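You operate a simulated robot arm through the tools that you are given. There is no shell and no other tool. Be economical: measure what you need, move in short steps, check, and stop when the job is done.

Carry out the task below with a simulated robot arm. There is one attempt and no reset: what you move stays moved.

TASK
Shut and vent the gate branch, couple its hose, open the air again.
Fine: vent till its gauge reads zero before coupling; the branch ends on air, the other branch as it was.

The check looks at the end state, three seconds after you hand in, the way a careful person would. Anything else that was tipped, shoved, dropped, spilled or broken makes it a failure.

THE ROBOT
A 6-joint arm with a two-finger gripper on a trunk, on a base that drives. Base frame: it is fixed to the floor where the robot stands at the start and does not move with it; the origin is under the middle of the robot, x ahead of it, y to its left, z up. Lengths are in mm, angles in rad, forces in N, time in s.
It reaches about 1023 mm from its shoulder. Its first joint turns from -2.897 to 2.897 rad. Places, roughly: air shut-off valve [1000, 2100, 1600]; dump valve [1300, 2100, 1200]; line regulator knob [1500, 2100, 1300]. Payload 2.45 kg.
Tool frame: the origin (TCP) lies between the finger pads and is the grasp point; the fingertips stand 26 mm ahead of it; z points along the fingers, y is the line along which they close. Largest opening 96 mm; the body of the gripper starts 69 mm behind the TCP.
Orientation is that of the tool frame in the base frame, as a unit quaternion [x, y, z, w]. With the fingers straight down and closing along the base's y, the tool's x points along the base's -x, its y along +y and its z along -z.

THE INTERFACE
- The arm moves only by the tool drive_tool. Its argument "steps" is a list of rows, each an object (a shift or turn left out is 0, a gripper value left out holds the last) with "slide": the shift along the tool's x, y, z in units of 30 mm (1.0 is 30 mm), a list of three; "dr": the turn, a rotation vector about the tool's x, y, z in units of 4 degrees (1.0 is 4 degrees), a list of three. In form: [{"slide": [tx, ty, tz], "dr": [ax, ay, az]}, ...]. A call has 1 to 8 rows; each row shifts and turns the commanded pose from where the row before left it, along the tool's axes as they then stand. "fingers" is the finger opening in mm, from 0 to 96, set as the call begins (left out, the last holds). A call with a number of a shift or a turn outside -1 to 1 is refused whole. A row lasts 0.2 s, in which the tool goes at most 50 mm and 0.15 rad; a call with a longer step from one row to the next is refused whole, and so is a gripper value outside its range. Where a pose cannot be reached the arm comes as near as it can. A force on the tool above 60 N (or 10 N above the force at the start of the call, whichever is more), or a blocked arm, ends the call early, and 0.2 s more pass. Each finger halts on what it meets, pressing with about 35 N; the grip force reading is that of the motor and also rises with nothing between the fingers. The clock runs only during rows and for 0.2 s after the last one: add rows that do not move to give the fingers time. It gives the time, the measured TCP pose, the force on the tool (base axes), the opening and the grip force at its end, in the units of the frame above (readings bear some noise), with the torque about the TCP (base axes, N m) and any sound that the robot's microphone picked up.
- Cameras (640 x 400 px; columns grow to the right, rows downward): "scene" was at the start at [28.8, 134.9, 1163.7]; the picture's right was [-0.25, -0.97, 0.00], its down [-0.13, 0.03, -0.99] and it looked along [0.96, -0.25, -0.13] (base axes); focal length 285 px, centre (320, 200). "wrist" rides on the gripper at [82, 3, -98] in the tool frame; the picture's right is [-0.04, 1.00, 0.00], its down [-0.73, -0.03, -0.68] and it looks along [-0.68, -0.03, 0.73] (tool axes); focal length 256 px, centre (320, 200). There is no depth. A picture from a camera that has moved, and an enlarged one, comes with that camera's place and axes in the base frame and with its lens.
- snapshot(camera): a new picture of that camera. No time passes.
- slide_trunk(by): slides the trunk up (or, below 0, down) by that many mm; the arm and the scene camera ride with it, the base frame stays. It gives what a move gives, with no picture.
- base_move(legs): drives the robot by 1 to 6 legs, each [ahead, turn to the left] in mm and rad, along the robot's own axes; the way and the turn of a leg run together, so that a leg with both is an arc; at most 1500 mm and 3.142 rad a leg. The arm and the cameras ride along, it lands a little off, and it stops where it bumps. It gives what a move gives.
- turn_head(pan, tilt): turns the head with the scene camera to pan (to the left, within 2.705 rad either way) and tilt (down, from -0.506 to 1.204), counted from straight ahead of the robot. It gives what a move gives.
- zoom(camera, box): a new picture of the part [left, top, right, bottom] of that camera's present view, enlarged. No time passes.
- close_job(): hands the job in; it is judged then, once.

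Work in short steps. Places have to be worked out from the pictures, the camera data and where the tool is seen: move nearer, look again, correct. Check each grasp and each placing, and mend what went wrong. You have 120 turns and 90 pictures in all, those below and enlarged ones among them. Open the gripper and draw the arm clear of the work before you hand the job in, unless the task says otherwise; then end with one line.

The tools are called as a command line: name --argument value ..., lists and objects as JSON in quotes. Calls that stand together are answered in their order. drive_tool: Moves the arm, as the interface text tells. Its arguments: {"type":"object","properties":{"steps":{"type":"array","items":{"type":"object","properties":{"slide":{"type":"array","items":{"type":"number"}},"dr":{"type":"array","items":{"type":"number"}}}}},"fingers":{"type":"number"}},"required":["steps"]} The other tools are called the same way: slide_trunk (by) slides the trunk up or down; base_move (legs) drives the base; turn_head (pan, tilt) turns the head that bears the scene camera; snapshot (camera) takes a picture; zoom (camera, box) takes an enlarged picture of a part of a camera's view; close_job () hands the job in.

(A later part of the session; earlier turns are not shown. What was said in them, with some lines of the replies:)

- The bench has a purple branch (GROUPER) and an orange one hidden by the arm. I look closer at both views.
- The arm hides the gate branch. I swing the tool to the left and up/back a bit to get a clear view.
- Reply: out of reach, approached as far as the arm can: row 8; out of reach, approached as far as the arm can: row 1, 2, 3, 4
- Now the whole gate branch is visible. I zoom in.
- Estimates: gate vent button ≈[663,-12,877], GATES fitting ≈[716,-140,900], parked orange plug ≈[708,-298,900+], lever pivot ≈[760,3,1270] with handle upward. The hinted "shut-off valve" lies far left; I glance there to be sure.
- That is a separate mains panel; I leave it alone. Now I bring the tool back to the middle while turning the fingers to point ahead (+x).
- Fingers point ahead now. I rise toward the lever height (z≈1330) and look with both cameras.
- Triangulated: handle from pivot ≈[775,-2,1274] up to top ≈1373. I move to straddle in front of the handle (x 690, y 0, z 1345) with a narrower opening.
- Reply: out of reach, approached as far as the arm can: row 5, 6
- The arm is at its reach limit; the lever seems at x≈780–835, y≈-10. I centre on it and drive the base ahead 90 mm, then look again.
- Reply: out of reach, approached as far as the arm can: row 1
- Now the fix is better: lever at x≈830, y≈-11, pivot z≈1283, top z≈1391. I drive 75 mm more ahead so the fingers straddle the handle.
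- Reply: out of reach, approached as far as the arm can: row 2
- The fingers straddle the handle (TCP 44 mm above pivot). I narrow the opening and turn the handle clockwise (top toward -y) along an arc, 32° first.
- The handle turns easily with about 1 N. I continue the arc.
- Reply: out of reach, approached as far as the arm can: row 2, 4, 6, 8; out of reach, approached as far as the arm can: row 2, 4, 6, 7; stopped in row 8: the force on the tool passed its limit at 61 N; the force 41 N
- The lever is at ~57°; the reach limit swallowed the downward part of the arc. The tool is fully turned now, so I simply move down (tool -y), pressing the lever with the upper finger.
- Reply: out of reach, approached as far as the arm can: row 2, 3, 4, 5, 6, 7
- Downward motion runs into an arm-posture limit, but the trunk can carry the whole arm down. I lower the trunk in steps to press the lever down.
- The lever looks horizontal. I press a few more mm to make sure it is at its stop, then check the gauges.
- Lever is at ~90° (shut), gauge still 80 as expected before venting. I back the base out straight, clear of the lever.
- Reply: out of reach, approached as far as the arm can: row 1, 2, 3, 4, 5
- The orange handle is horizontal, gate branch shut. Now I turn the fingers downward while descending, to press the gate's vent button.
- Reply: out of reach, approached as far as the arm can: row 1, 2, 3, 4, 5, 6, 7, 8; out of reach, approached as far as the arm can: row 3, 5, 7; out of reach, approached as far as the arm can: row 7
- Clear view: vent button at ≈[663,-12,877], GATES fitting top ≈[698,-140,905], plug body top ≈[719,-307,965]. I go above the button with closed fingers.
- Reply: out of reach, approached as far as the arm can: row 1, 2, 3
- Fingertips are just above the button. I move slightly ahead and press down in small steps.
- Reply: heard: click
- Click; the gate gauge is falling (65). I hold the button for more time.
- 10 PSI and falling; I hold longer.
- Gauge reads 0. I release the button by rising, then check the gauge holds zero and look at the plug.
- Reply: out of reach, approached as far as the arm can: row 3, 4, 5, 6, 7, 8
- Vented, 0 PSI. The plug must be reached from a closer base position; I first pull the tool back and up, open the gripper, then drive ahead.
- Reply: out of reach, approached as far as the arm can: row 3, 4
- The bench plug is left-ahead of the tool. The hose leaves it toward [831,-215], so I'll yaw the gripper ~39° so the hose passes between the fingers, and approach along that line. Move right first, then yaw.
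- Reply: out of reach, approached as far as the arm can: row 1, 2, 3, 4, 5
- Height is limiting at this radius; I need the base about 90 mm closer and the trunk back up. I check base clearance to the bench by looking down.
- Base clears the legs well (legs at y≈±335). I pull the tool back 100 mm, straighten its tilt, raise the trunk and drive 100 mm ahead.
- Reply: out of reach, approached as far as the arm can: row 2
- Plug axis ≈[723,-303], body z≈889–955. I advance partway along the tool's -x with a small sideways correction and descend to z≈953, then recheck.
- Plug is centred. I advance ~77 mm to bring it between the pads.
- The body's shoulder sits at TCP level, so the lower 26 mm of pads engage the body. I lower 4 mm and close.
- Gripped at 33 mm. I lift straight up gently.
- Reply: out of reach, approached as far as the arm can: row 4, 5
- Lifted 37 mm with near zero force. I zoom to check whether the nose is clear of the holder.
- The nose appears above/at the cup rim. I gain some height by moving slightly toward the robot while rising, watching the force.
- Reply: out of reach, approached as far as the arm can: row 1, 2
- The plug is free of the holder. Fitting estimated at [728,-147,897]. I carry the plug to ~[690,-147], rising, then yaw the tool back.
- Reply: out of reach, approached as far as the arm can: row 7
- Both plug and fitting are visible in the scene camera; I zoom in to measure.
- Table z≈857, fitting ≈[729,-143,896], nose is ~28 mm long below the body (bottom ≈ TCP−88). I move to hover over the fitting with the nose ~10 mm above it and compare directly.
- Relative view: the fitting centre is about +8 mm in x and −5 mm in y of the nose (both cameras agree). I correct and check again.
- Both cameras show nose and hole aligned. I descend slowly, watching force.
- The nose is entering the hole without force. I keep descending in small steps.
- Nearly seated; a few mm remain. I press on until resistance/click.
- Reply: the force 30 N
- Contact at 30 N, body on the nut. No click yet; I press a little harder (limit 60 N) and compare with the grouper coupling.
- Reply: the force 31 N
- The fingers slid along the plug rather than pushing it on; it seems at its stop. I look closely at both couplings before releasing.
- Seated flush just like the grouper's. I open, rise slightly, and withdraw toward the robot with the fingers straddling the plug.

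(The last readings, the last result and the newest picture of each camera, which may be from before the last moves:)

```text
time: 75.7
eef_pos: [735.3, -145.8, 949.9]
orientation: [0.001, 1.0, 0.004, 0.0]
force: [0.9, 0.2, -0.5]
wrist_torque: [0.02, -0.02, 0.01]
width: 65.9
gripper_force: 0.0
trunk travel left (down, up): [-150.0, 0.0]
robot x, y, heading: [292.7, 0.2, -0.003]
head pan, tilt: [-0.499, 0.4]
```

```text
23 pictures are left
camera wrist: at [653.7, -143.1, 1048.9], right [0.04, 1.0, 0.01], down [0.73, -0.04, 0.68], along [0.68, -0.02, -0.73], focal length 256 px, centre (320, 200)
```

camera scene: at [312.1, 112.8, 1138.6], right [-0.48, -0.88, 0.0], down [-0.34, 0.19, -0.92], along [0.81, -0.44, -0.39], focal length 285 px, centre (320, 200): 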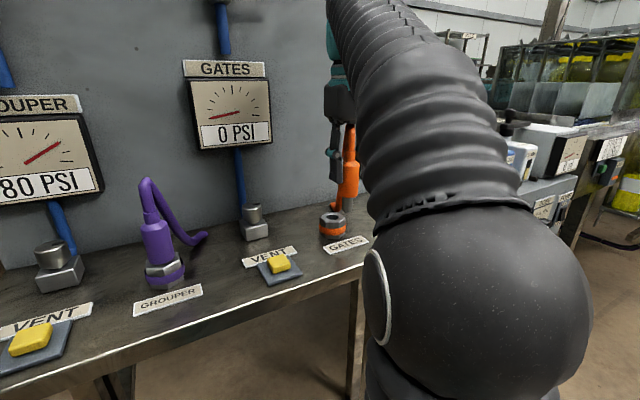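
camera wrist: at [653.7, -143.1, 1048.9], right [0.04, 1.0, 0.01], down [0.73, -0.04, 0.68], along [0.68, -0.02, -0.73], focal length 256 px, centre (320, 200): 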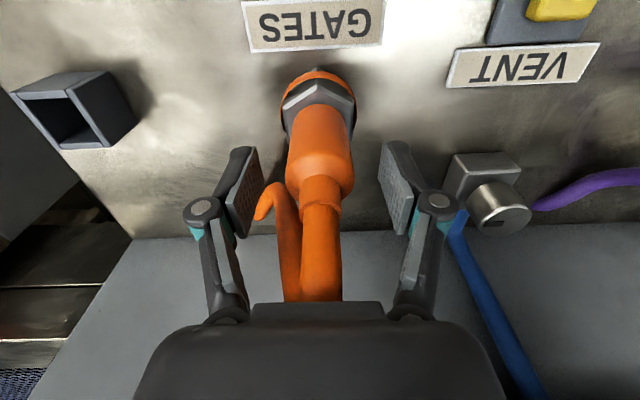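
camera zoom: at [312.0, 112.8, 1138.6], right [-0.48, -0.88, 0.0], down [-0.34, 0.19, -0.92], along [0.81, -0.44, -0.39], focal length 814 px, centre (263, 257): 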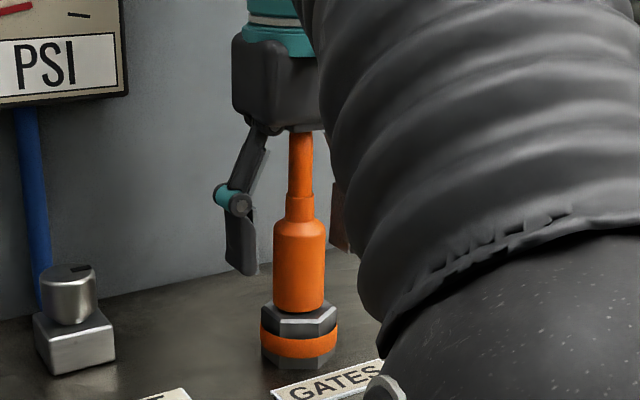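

The plug stands coupled. I withdraw toward the robot, then turn the fingers to horizontal while rising for the lever (base stays close so the arm isn't stretched).

drive_tool --steps '[{"slide": [1, 0, 0]}, {"slide": [1, 0, 0]}, {"slide": [1, 0, 0]}, {"slide": [1, 0, 0]}, {"slide": [1, 0, 0]}]'

drive_tool --fingers 0 --steps '[{"dr": [0, -1, 0]}, {"dr": [0, -1, 0]}, {"dr": [0, -1, 0]}, {"slide": [-0.1, 0, -0.4], "dr": [0, -1, 0]}, {"slide": [-0.1, 0, -0.4], "dr": [0, -1, 0]}, {"slide": [-0.15, 0, -0.4], "dr": [0, -1, 0]}, {"slide": [-0.2, 0, -0.4], "dr": [0, -1, 0]}, {"slide": [-0.2, 0, -0.4], "dr": [0, -1, 0]}]'

drive_tool --steps '[{"slide": [-0.3, 0, -0.4], "dr": [0, -1, 0]}, {"slide": [-0.35, 0, -0.4], "dr": [0, -1, 0]}, {"slide": [-0.4, 0, -0.4], "dr": [0, -1, 0]}, {"slide": [-0.4, 0, -0.4], "dr": [0, -1, 0]}, {"slide": [-0.45, 0, -0.35], "dr": [0, -1, 0]}, {"slide": [-0.5, 0, -0.3], "dr": [0, -1, 0]}, {"slide": [-0.5, 0, -0.25], "dr": [0, -1, 0]}, {"slide": [-0.5, 0, -0.2], "dr": [0, -1, 0]}]'

drive_tool --steps '[{"slide": [-0.5, 0, -0.2], "dr": [0, -1, 0]}, {"slide": [-0.5, 0, -0.15], "dr": [0, -1, 0]}, {"slide": [-0.5, 0, -0.1], "dr": [0, -1, 0]}, {"slide": [-0.5, 0, -0.1], "dr": [0, -1, 0]}, {"slide": [-0.5, 0, 0], "dr": [0, -1, 0]}, {"slide": [-0.5, 0, 0], "dr": [0, -1, 0]}, {"slide": [-0.5, 0, 0], "dr": [0, -0.5, 0]}]'

```text
time: 76.9
eef_pos: [583.5, -144.5, 948.0]
orientation: [0.001, 1.0, 0.004, -0.001]
force: [-0.5, 0.3, -0.3]
wrist_torque: [0.04, 0.04, 0.01]
width: 66.2
gripper_force: 0.0
trunk travel left (down, up): [-150.0, 0.0]
robot x, y, heading: [293.7, -2.9, -0.003]
head pan, tilt: [-0.499, 0.4]
```

```text
time: 78.9
eef_pos: [603.4, -159.3, 993.4]
orientation: [0.005, 0.967, 0.033, 0.253]
force: [-0.5, 0.5, 0.2]
wrist_torque: [0.02, 0.01, -0.01]
width: 0.3
gripper_force: 28.5
trunk travel left (down, up): [-150.0, 0.0]
robot x, y, heading: [289.1, 0.5, -0.007]
head pan, tilt: [-0.499, 0.4]
stopped in row 8: the arm was blocked; the commanded pose is now the measured one
```

```text
time: 80.7
eef_pos: [628.6, -178.5, 1116.5]
orientation: [0.015, 0.862, 0.045, 0.505]
force: [-0.7, 0.3, 0.1]
wrist_torque: [0.0, 0.01, 0.02]
width: 0.0
gripper_force: 28.6
trunk travel left (down, up): [-150.0, 0.0]
robot x, y, heading: [289.9, -4.9, -0.007]
head pan, tilt: [-0.499, 0.4]
```

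```text
time: 82.5
eef_pos: [625.7, -204.3, 1224.8]
orientation: [0.051, 0.722, 0.009, 0.69]
force: [0.6, 0.1, -0.2]
wrist_torque: [0.03, 0.01, -0.02]
width: 0.0
gripper_force: 28.6
trunk travel left (down, up): [-150.0, 0.0]
robot x, y, heading: [290.8, -6.0, -0.005]
head pan, tilt: [-0.499, 0.4]
stopped in row 7: the arm was blocked; the commanded pose is now the measured one
```

The arm reported being blocked (likely folded near its own limits). I look at the scene to check nothing was touched.

snapshot --camera "scene"

```text
22 pictures are left
camera scene: at [312.0, 112.9, 1138.6], right [-0.48, -0.88, 0.0], down [-0.34, 0.19, -0.92], along [0.81, -0.44, -0.39], focal length 285 px, centre (320, 200)
```

scene: 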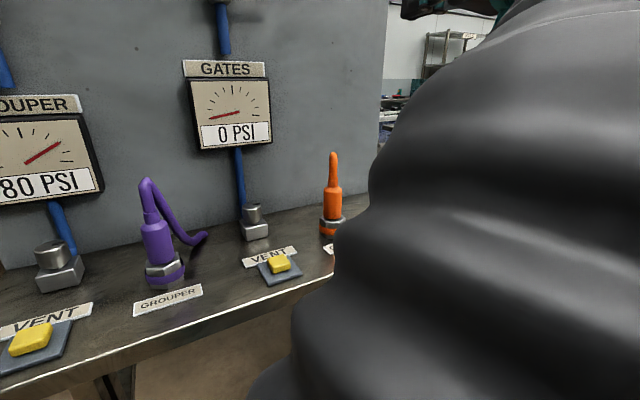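

Nothing disturbed. I back the base 60 mm, straighten the tool, and head to below the lever (y≈-65, z≈1250).

base_move --legs '[[-60, 0]]'

drive_tool --steps '[{"slide": [0, 0.7, 0.7], "dr": [-0.4, -0.35, -0.6]}, {"slide": [0, 0.7, 0.7], "dr": [-0.4, -0.35, -0.6]}, {"slide": [0, 0.7, 0.7]}, {"slide": [-0.2, 0.7, 0.7]}, {"slide": [-0.2, 0.7, 0.7]}, {"slide": [-0.2, 0.7, 0.7]}]'

turn_head --pan -0.3 --tilt -0.1

snapshot --camera "wrist"

snapshot --camera "scene"

```text
time: 83.5
eef_pos: [565.0, -203.4, 1225.8]
orientation: [0.052, 0.723, 0.009, 0.689]
force: [-1.4, -0.2, 0.3]
wrist_torque: [0.03, 0.03, 0.0]
width: 0.0
gripper_force: 28.7
trunk travel left (down, up): [-150.0, 0.0]
robot x, y, heading: [231.3, -2.4, -0.006]
head pan, tilt: [-0.499, 0.4]
```

```text
time: 84.0
eef_pos: [562.2, -247.4, 1222.7]
orientation: [0.093, 0.706, -0.069, 0.698]
force: [-0.6, -0.8, 0.1]
wrist_torque: [0.0, -0.01, -0.01]
width: 0.1
gripper_force: 28.0
trunk travel left (down, up): [-150.0, 0.0]
robot x, y, heading: [229.4, 1.9, -0.001]
head pan, tilt: [-0.499, 0.4]
stopped in row 2: the arm was blocked; the commanded pose is now the measured one
```

```text
time: 85.0
eef_pos: [561.9, -248.4, 1221.6]
orientation: [0.093, 0.707, -0.068, 0.698]
force: [0.6, -0.6, -0.7]
wrist_torque: [-0.01, 0.02, 0.0]
width: 0.0
gripper_force: 29.1
trunk travel left (down, up): [-150.0, 0.0]
robot x, y, heading: [229.5, -0.4, -0.002]
head pan, tilt: [-0.3, -0.099]
```

```text
21 pictures are left
camera wrist: at [466.7, -221.4, 1142.9], right [0.23, 0.97, 0.07], down [-0.66, 0.1, 0.74], along [0.71, -0.22, 0.66], focal length 256 px, centre (320, 200)
```

wrist: 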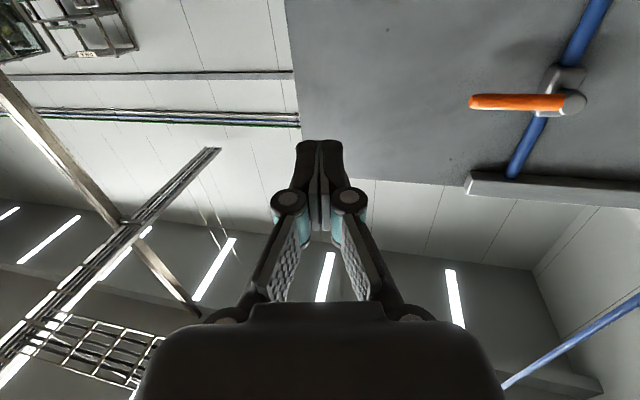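

```text
20 pictures are left
camera scene: at [252.5, 131.6, 1184.4], right [-0.3, -0.95, 0.0], down [0.09, -0.03, -1.0], along [0.95, -0.3, 0.1], focal length 285 px, centre (320, 200)
```

scene: 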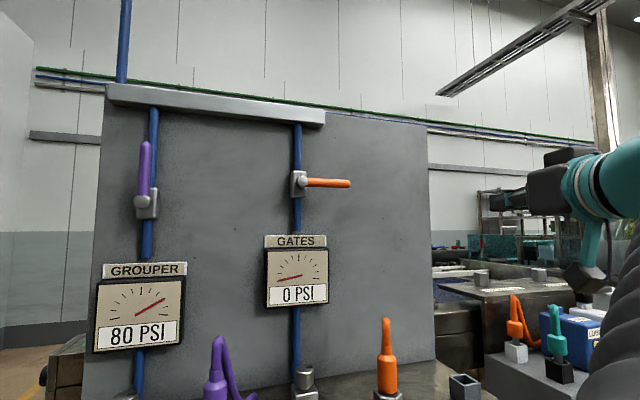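

The arm is too folded near the body. I unfold it by going straight ahead first, away from everything (the lever is at y≥-118; tool at y≈-250).

drive_tool --steps '[{"slide": [0, 0, 0.8]}, {"slide": [0, 0, 0.8]}, {"slide": [0, 0, 0.8]}, {"slide": [0, 0.3, 0.8]}]'

```text
time: 86.0
eef_pos: [657.7, -257.9, 1221.1]
orientation: [0.09, 0.707, -0.067, 0.699]
force: [0.0, -0.4, -0.2]
wrist_torque: [0.04, 0.01, 0.01]
width: 0.2
gripper_force: 28.3
trunk travel left (down, up): [-150.0, 0.0]
robot x, y, heading: [228.9, 0.8, -0.003]
head pan, tilt: [-0.3, -0.099]
```

Free again. Now I correct the yaw (≈12°) while moving left toward y≈-150.

drive_tool --steps '[{"dr": [-0.8, 0, -0.1]}, {"dr": [-0.8, 0, -0.1]}, {"slide": [0, 0.6, 0], "dr": [-0.8, 0, -0.1]}, {"slide": [0, 0.8, 0], "dr": [-0.8, 0, -0.1]}, {"slide": [0, 0.8, 0]}, {"slide": [0, 0.8, 0]}, {"slide": [0, 0.8, 0]}]'

```text
time: 87.6
eef_pos: [662.4, -145.4, 1220.0]
orientation: [0.004, 0.711, 0.002, 0.703]
force: [0.6, -0.9, 0.1]
wrist_torque: [-0.04, -0.04, 0.06]
width: 0.0
gripper_force: 28.3
trunk travel left (down, up): [-150.0, 0.0]
robot x, y, heading: [232.0, -0.4, -0.005]
head pan, tilt: [-0.3, -0.099]
```

Straight now. I move to just under the lever and look.

drive_tool --steps '[{"slide": [-0.2, 0.8, 0.6]}, {"slide": [-0.2, 0.8, 0.6]}, {"slide": [-0.2, 0.8, 0.6]}, {"slide": [-0.1, 0.3, 0.6]}]'

snapshot --camera "wrist"

snapshot --camera "scene"

```text
time: 88.6
eef_pos: [733.7, -62.4, 1241.1]
orientation: [0.004, 0.711, 0.002, 0.703]
force: [-1.3, -0.7, 0.6]
wrist_torque: [0.01, 0.02, 0.01]
width: 0.1
gripper_force: 28.5
trunk travel left (down, up): [-150.0, 0.0]
robot x, y, heading: [230.2, -0.1, -0.008]
head pan, tilt: [-0.3, -0.099]
```

```text
19 pictures are left
camera wrist: at [635.0, -59.4, 1161.8], right [0.0, 1.0, 0.05], down [-0.67, -0.03, 0.74], along [0.74, -0.03, 0.67], focal length 256 px, centre (320, 200)
```

wrist: 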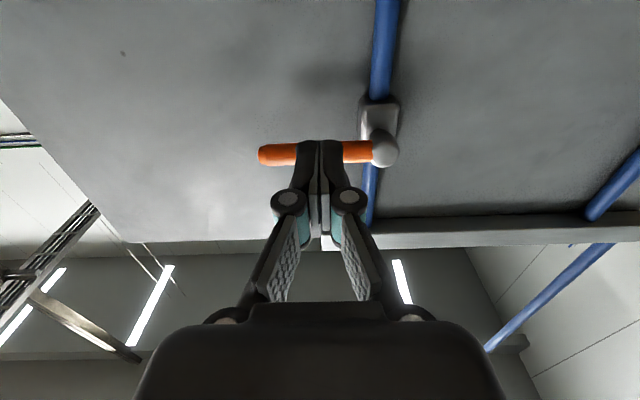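

```text
18 pictures are left
camera scene: at [252.3, 131.7, 1184.4], right [-0.3, -0.95, 0.0], down [0.1, -0.03, -0.99], along [0.95, -0.3, 0.1], focal length 285 px, centre (320, 200)
```

scene: 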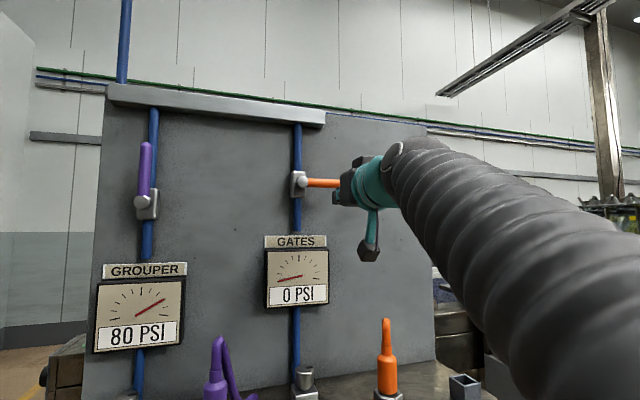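

Geometry matches. I advance 78 mm so the fingertips pass under the lever, then push up and around along the arc.

drive_tool --steps '[{"slide": [0, 0, 0.9]}, {"slide": [0, 0, 0.9]}, {"slide": [0, 0, 0.8]}]'

drive_tool --steps '[{"slide": [-0.35, 0, 0]}, {"slide": [-0.35, 0, 0]}, {"slide": [-0.35, -0.05, 0]}, {"slide": [-0.35, -0.05, 0]}, {"slide": [-0.35, 0.05, 0]}, {"slide": [-0.35, 0.1, 0]}]'

snapshot --camera "wrist"

```text
time: 89.4
eef_pos: [809.8, -63.2, 1242.5]
orientation: [0.003, 0.711, 0.003, 0.704]
force: [-0.8, 0.1, -0.1]
wrist_torque: [0.01, 0.06, -0.02]
width: 0.2
gripper_force: 28.7
trunk travel left (down, up): [-150.0, 0.0]
robot x, y, heading: [228.5, -0.6, -0.005]
head pan, tilt: [-0.3, -0.099]
```

```text
time: 90.8
eef_pos: [811.7, -64.1, 1306.2]
orientation: [0.002, 0.71, 0.002, 0.704]
force: [0.9, -1.4, -0.3]
wrist_torque: [0.01, 0.0, -0.01]
width: 0.1
gripper_force: 28.2
trunk travel left (down, up): [-150.0, 0.0]
robot x, y, heading: [230.6, -1.7, -0.003]
head pan, tilt: [-0.3, -0.099]
```

```text
17 pictures are left
camera wrist: at [713.1, -60.5, 1225.9], right [0.0, 1.0, 0.05], down [-0.67, -0.03, 0.74], along [0.74, -0.03, 0.67], focal length 256 px, centre (320, 200)
```

wrist: 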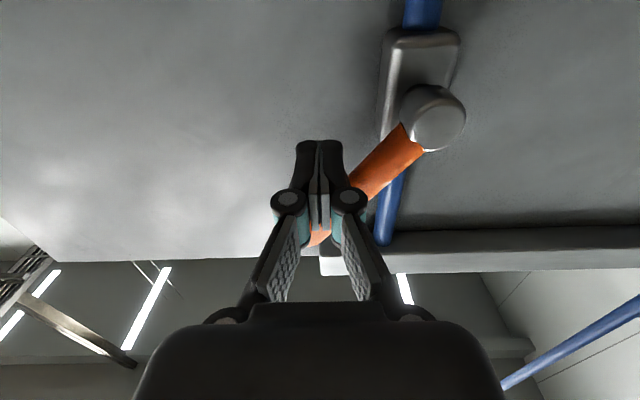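

The lever is up to ~45°. I continue up-left toward vertical.

drive_tool --steps '[{"slide": [-0.25, 0.25, 0]}, {"slide": [-0.25, 0.25, 0]}, {"slide": [-0.2, 0.25, 0]}, {"slide": [-0.1, 0.2, 0]}, {"slide": [0, 0.15, 0]}]'

snapshot --camera "wrist"

snapshot --camera "scene"

```text
time: 92.0
eef_pos: [812.3, -30.8, 1329.9]
orientation: [0.004, 0.711, 0.002, 0.703]
force: [-0.8, -2.1, 0.6]
wrist_torque: [0.0, 0.0, -0.03]
width: 0.1
gripper_force: 29.0
trunk travel left (down, up): [-150.0, 0.0]
robot x, y, heading: [230.2, -2.2, -0.004]
head pan, tilt: [-0.3, -0.099]
```

```text
16 pictures are left
camera wrist: at [713.8, -28.5, 1250.0], right [0.0, 1.0, 0.05], down [-0.67, -0.03, 0.74], along [0.74, -0.03, 0.67], focal length 256 px, centre (320, 200)
```

wrist: 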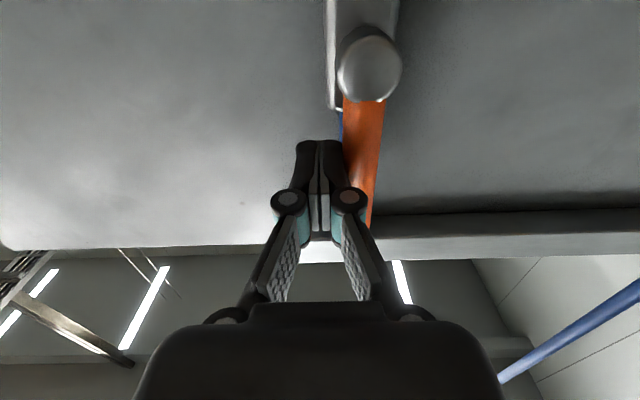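

```text
15 pictures are left
camera scene: at [252.5, 131.5, 1184.5], right [-0.3, -0.95, 0.0], down [0.09, -0.03, -1.0], along [0.95, -0.3, 0.1], focal length 285 px, centre (320, 200)
```

scene: 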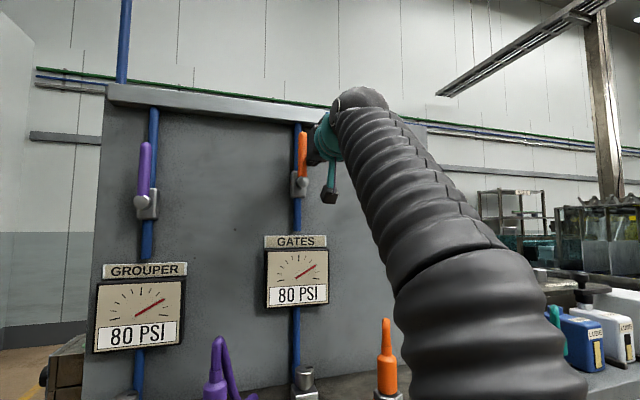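

Gauge back at 80 PSI, plug holding. The handle looks a few degrees short of vertical; I nudge a bit more.

drive_tool --steps '[{"slide": [0, 0.1, 0]}, {"slide": [0, 0.07, 0]}]'

zoom --camera "scene" --box '[120, 100, 340, 320]'

```text
time: 92.6
eef_pos: [811.7, -30.0, 1329.2]
orientation: [0.005, 0.711, 0.001, 0.703]
force: [-0.3, -24.5, 0.9]
wrist_torque: [-0.14, 0.03, -0.35]
width: 0.0
gripper_force: 28.7
trunk travel left (down, up): [-150.0, 0.0]
robot x, y, heading: [231.4, -3.3, -0.01]
head pan, tilt: [-0.3, -0.099]
```

```text
1.82 times, centred on (230, 210) of scene
camera zoom: at [253.0, 128.8, 1184.7], right [-0.3, -0.95, 0.0], down [0.09, -0.03, -1.0], along [0.95, -0.3, 0.1], focal length 518 px, centre (484, 182)
```

zoom: 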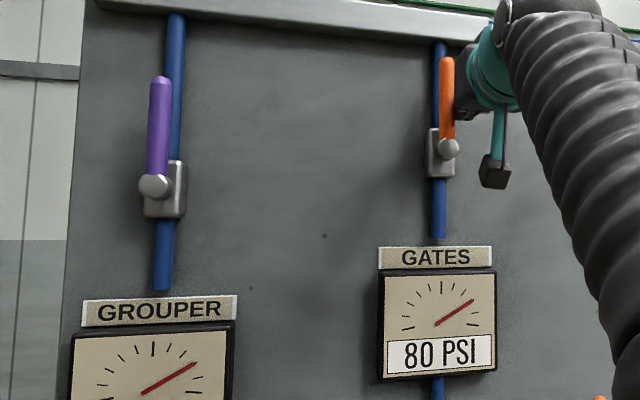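

The handle is at its stop, vertical, 80 PSI. I ease off to the right, pull out, and back the base away.

drive_tool --fingers 0 --steps '[{"slide": [0, -0.5, 0]}, {"slide": [0, -0.5, 0]}, {"slide": [0, 0, -0.8]}, {"slide": [0, 0, -0.8]}]'

base_move --legs '[[-230, 0]]'

drive_tool --fingers 80 --steps '[{"slide": [0, 0, 0]}, {"slide": [0, 0, 0]}, {"slide": [0, 0, 0]}, {"slide": [0, 0, 0]}]'

turn_head --pan -0.2 --tilt 0.13

snapshot --camera "scene"

```text
time: 93.6
eef_pos: [767.2, -55.5, 1330.3]
orientation: [0.004, 0.711, 0.001, 0.703]
force: [1.0, -0.5, 0.0]
wrist_torque: [-0.02, -0.07, 0.0]
width: 0.4
gripper_force: 28.7
trunk travel left (down, up): [-150.0, 0.0]
robot x, y, heading: [228.0, -0.9, -0.002]
head pan, tilt: [-0.3, -0.099]
```

```text
time: 95.3
eef_pos: [541.3, -56.1, 1330.3]
orientation: [0.005, 0.711, 0.0, 0.703]
force: [-0.3, 0.4, 0.0]
wrist_torque: [-0.03, -0.03, -0.02]
width: 0.0
gripper_force: 28.2
trunk travel left (down, up): [-150.0, 0.0]
robot x, y, heading: [2.7, 4.2, -0.012]
head pan, tilt: [-0.3, -0.099]
```

```text
time: 96.3
eef_pos: [540.6, -56.6, 1329.5]
orientation: [0.004, 0.711, 0.0, 0.704]
force: [-0.5, 0.3, 0.0]
wrist_torque: [0.0, -0.02, -0.01]
width: 80.1
gripper_force: 0.1
trunk travel left (down, up): [-150.0, 0.0]
robot x, y, heading: [3.3, -3.0, -0.008]
head pan, tilt: [-0.3, -0.099]
```

```text
time: 97.0
eef_pos: [541.1, -56.9, 1329.9]
orientation: [0.005, 0.711, 0.0, 0.703]
force: [-0.1, 0.2, 0.2]
wrist_torque: [0.04, 0.0, 0.01]
width: 80.0
gripper_force: 0.1
trunk travel left (down, up): [-150.0, 0.0]
robot x, y, heading: [8.3, -1.6, -0.01]
head pan, tilt: [-0.201, 0.129]
```

```text
13 pictures are left
camera scene: at [36.1, 140.3, 1163.9], right [-0.21, -0.98, 0.0], down [-0.13, 0.03, -0.99], along [0.97, -0.21, -0.13], focal length 285 px, centre (320, 200)
```

scene: 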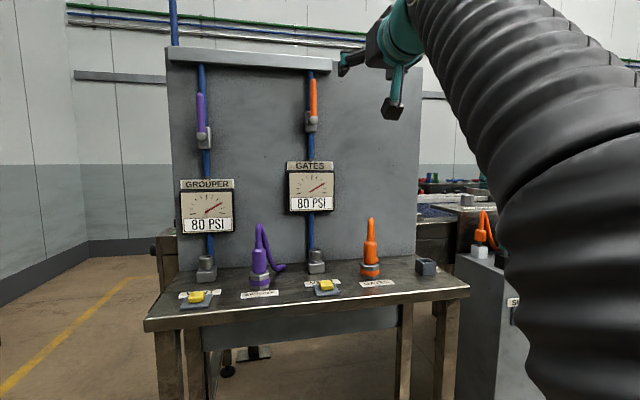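

Everything is in order: both gauges read 80 PSI, both handles are in line with their pipes, and the orange plug is coupled upright. I check the coupling once more up close.

zoom --camera "scene" --box '[170, 200, 450, 320]'

```text
2.29 times, centred on (310, 260) of scene
camera zoom: at [36.1, 140.3, 1163.9], right [-0.21, -0.98, 0.0], down [-0.13, 0.03, -0.99], along [0.97, -0.21, -0.13], focal length 652 px, centre (343, 63)
```

zoom: 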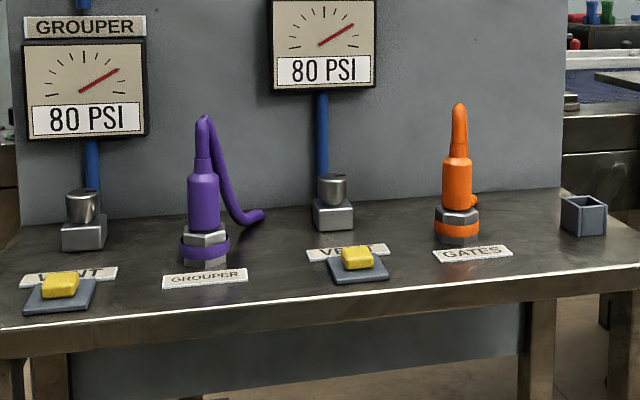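

The hose is coupled under pressure and sits like the grouper's; the arm is clear. I hand in.

close_job

```text
The job is handed in.
```

The gate branch was shut and vented until its gauge read zero. Its hose was then coupled and the air reopened: it reads 80 PSI, and the grouper branch is as it was.
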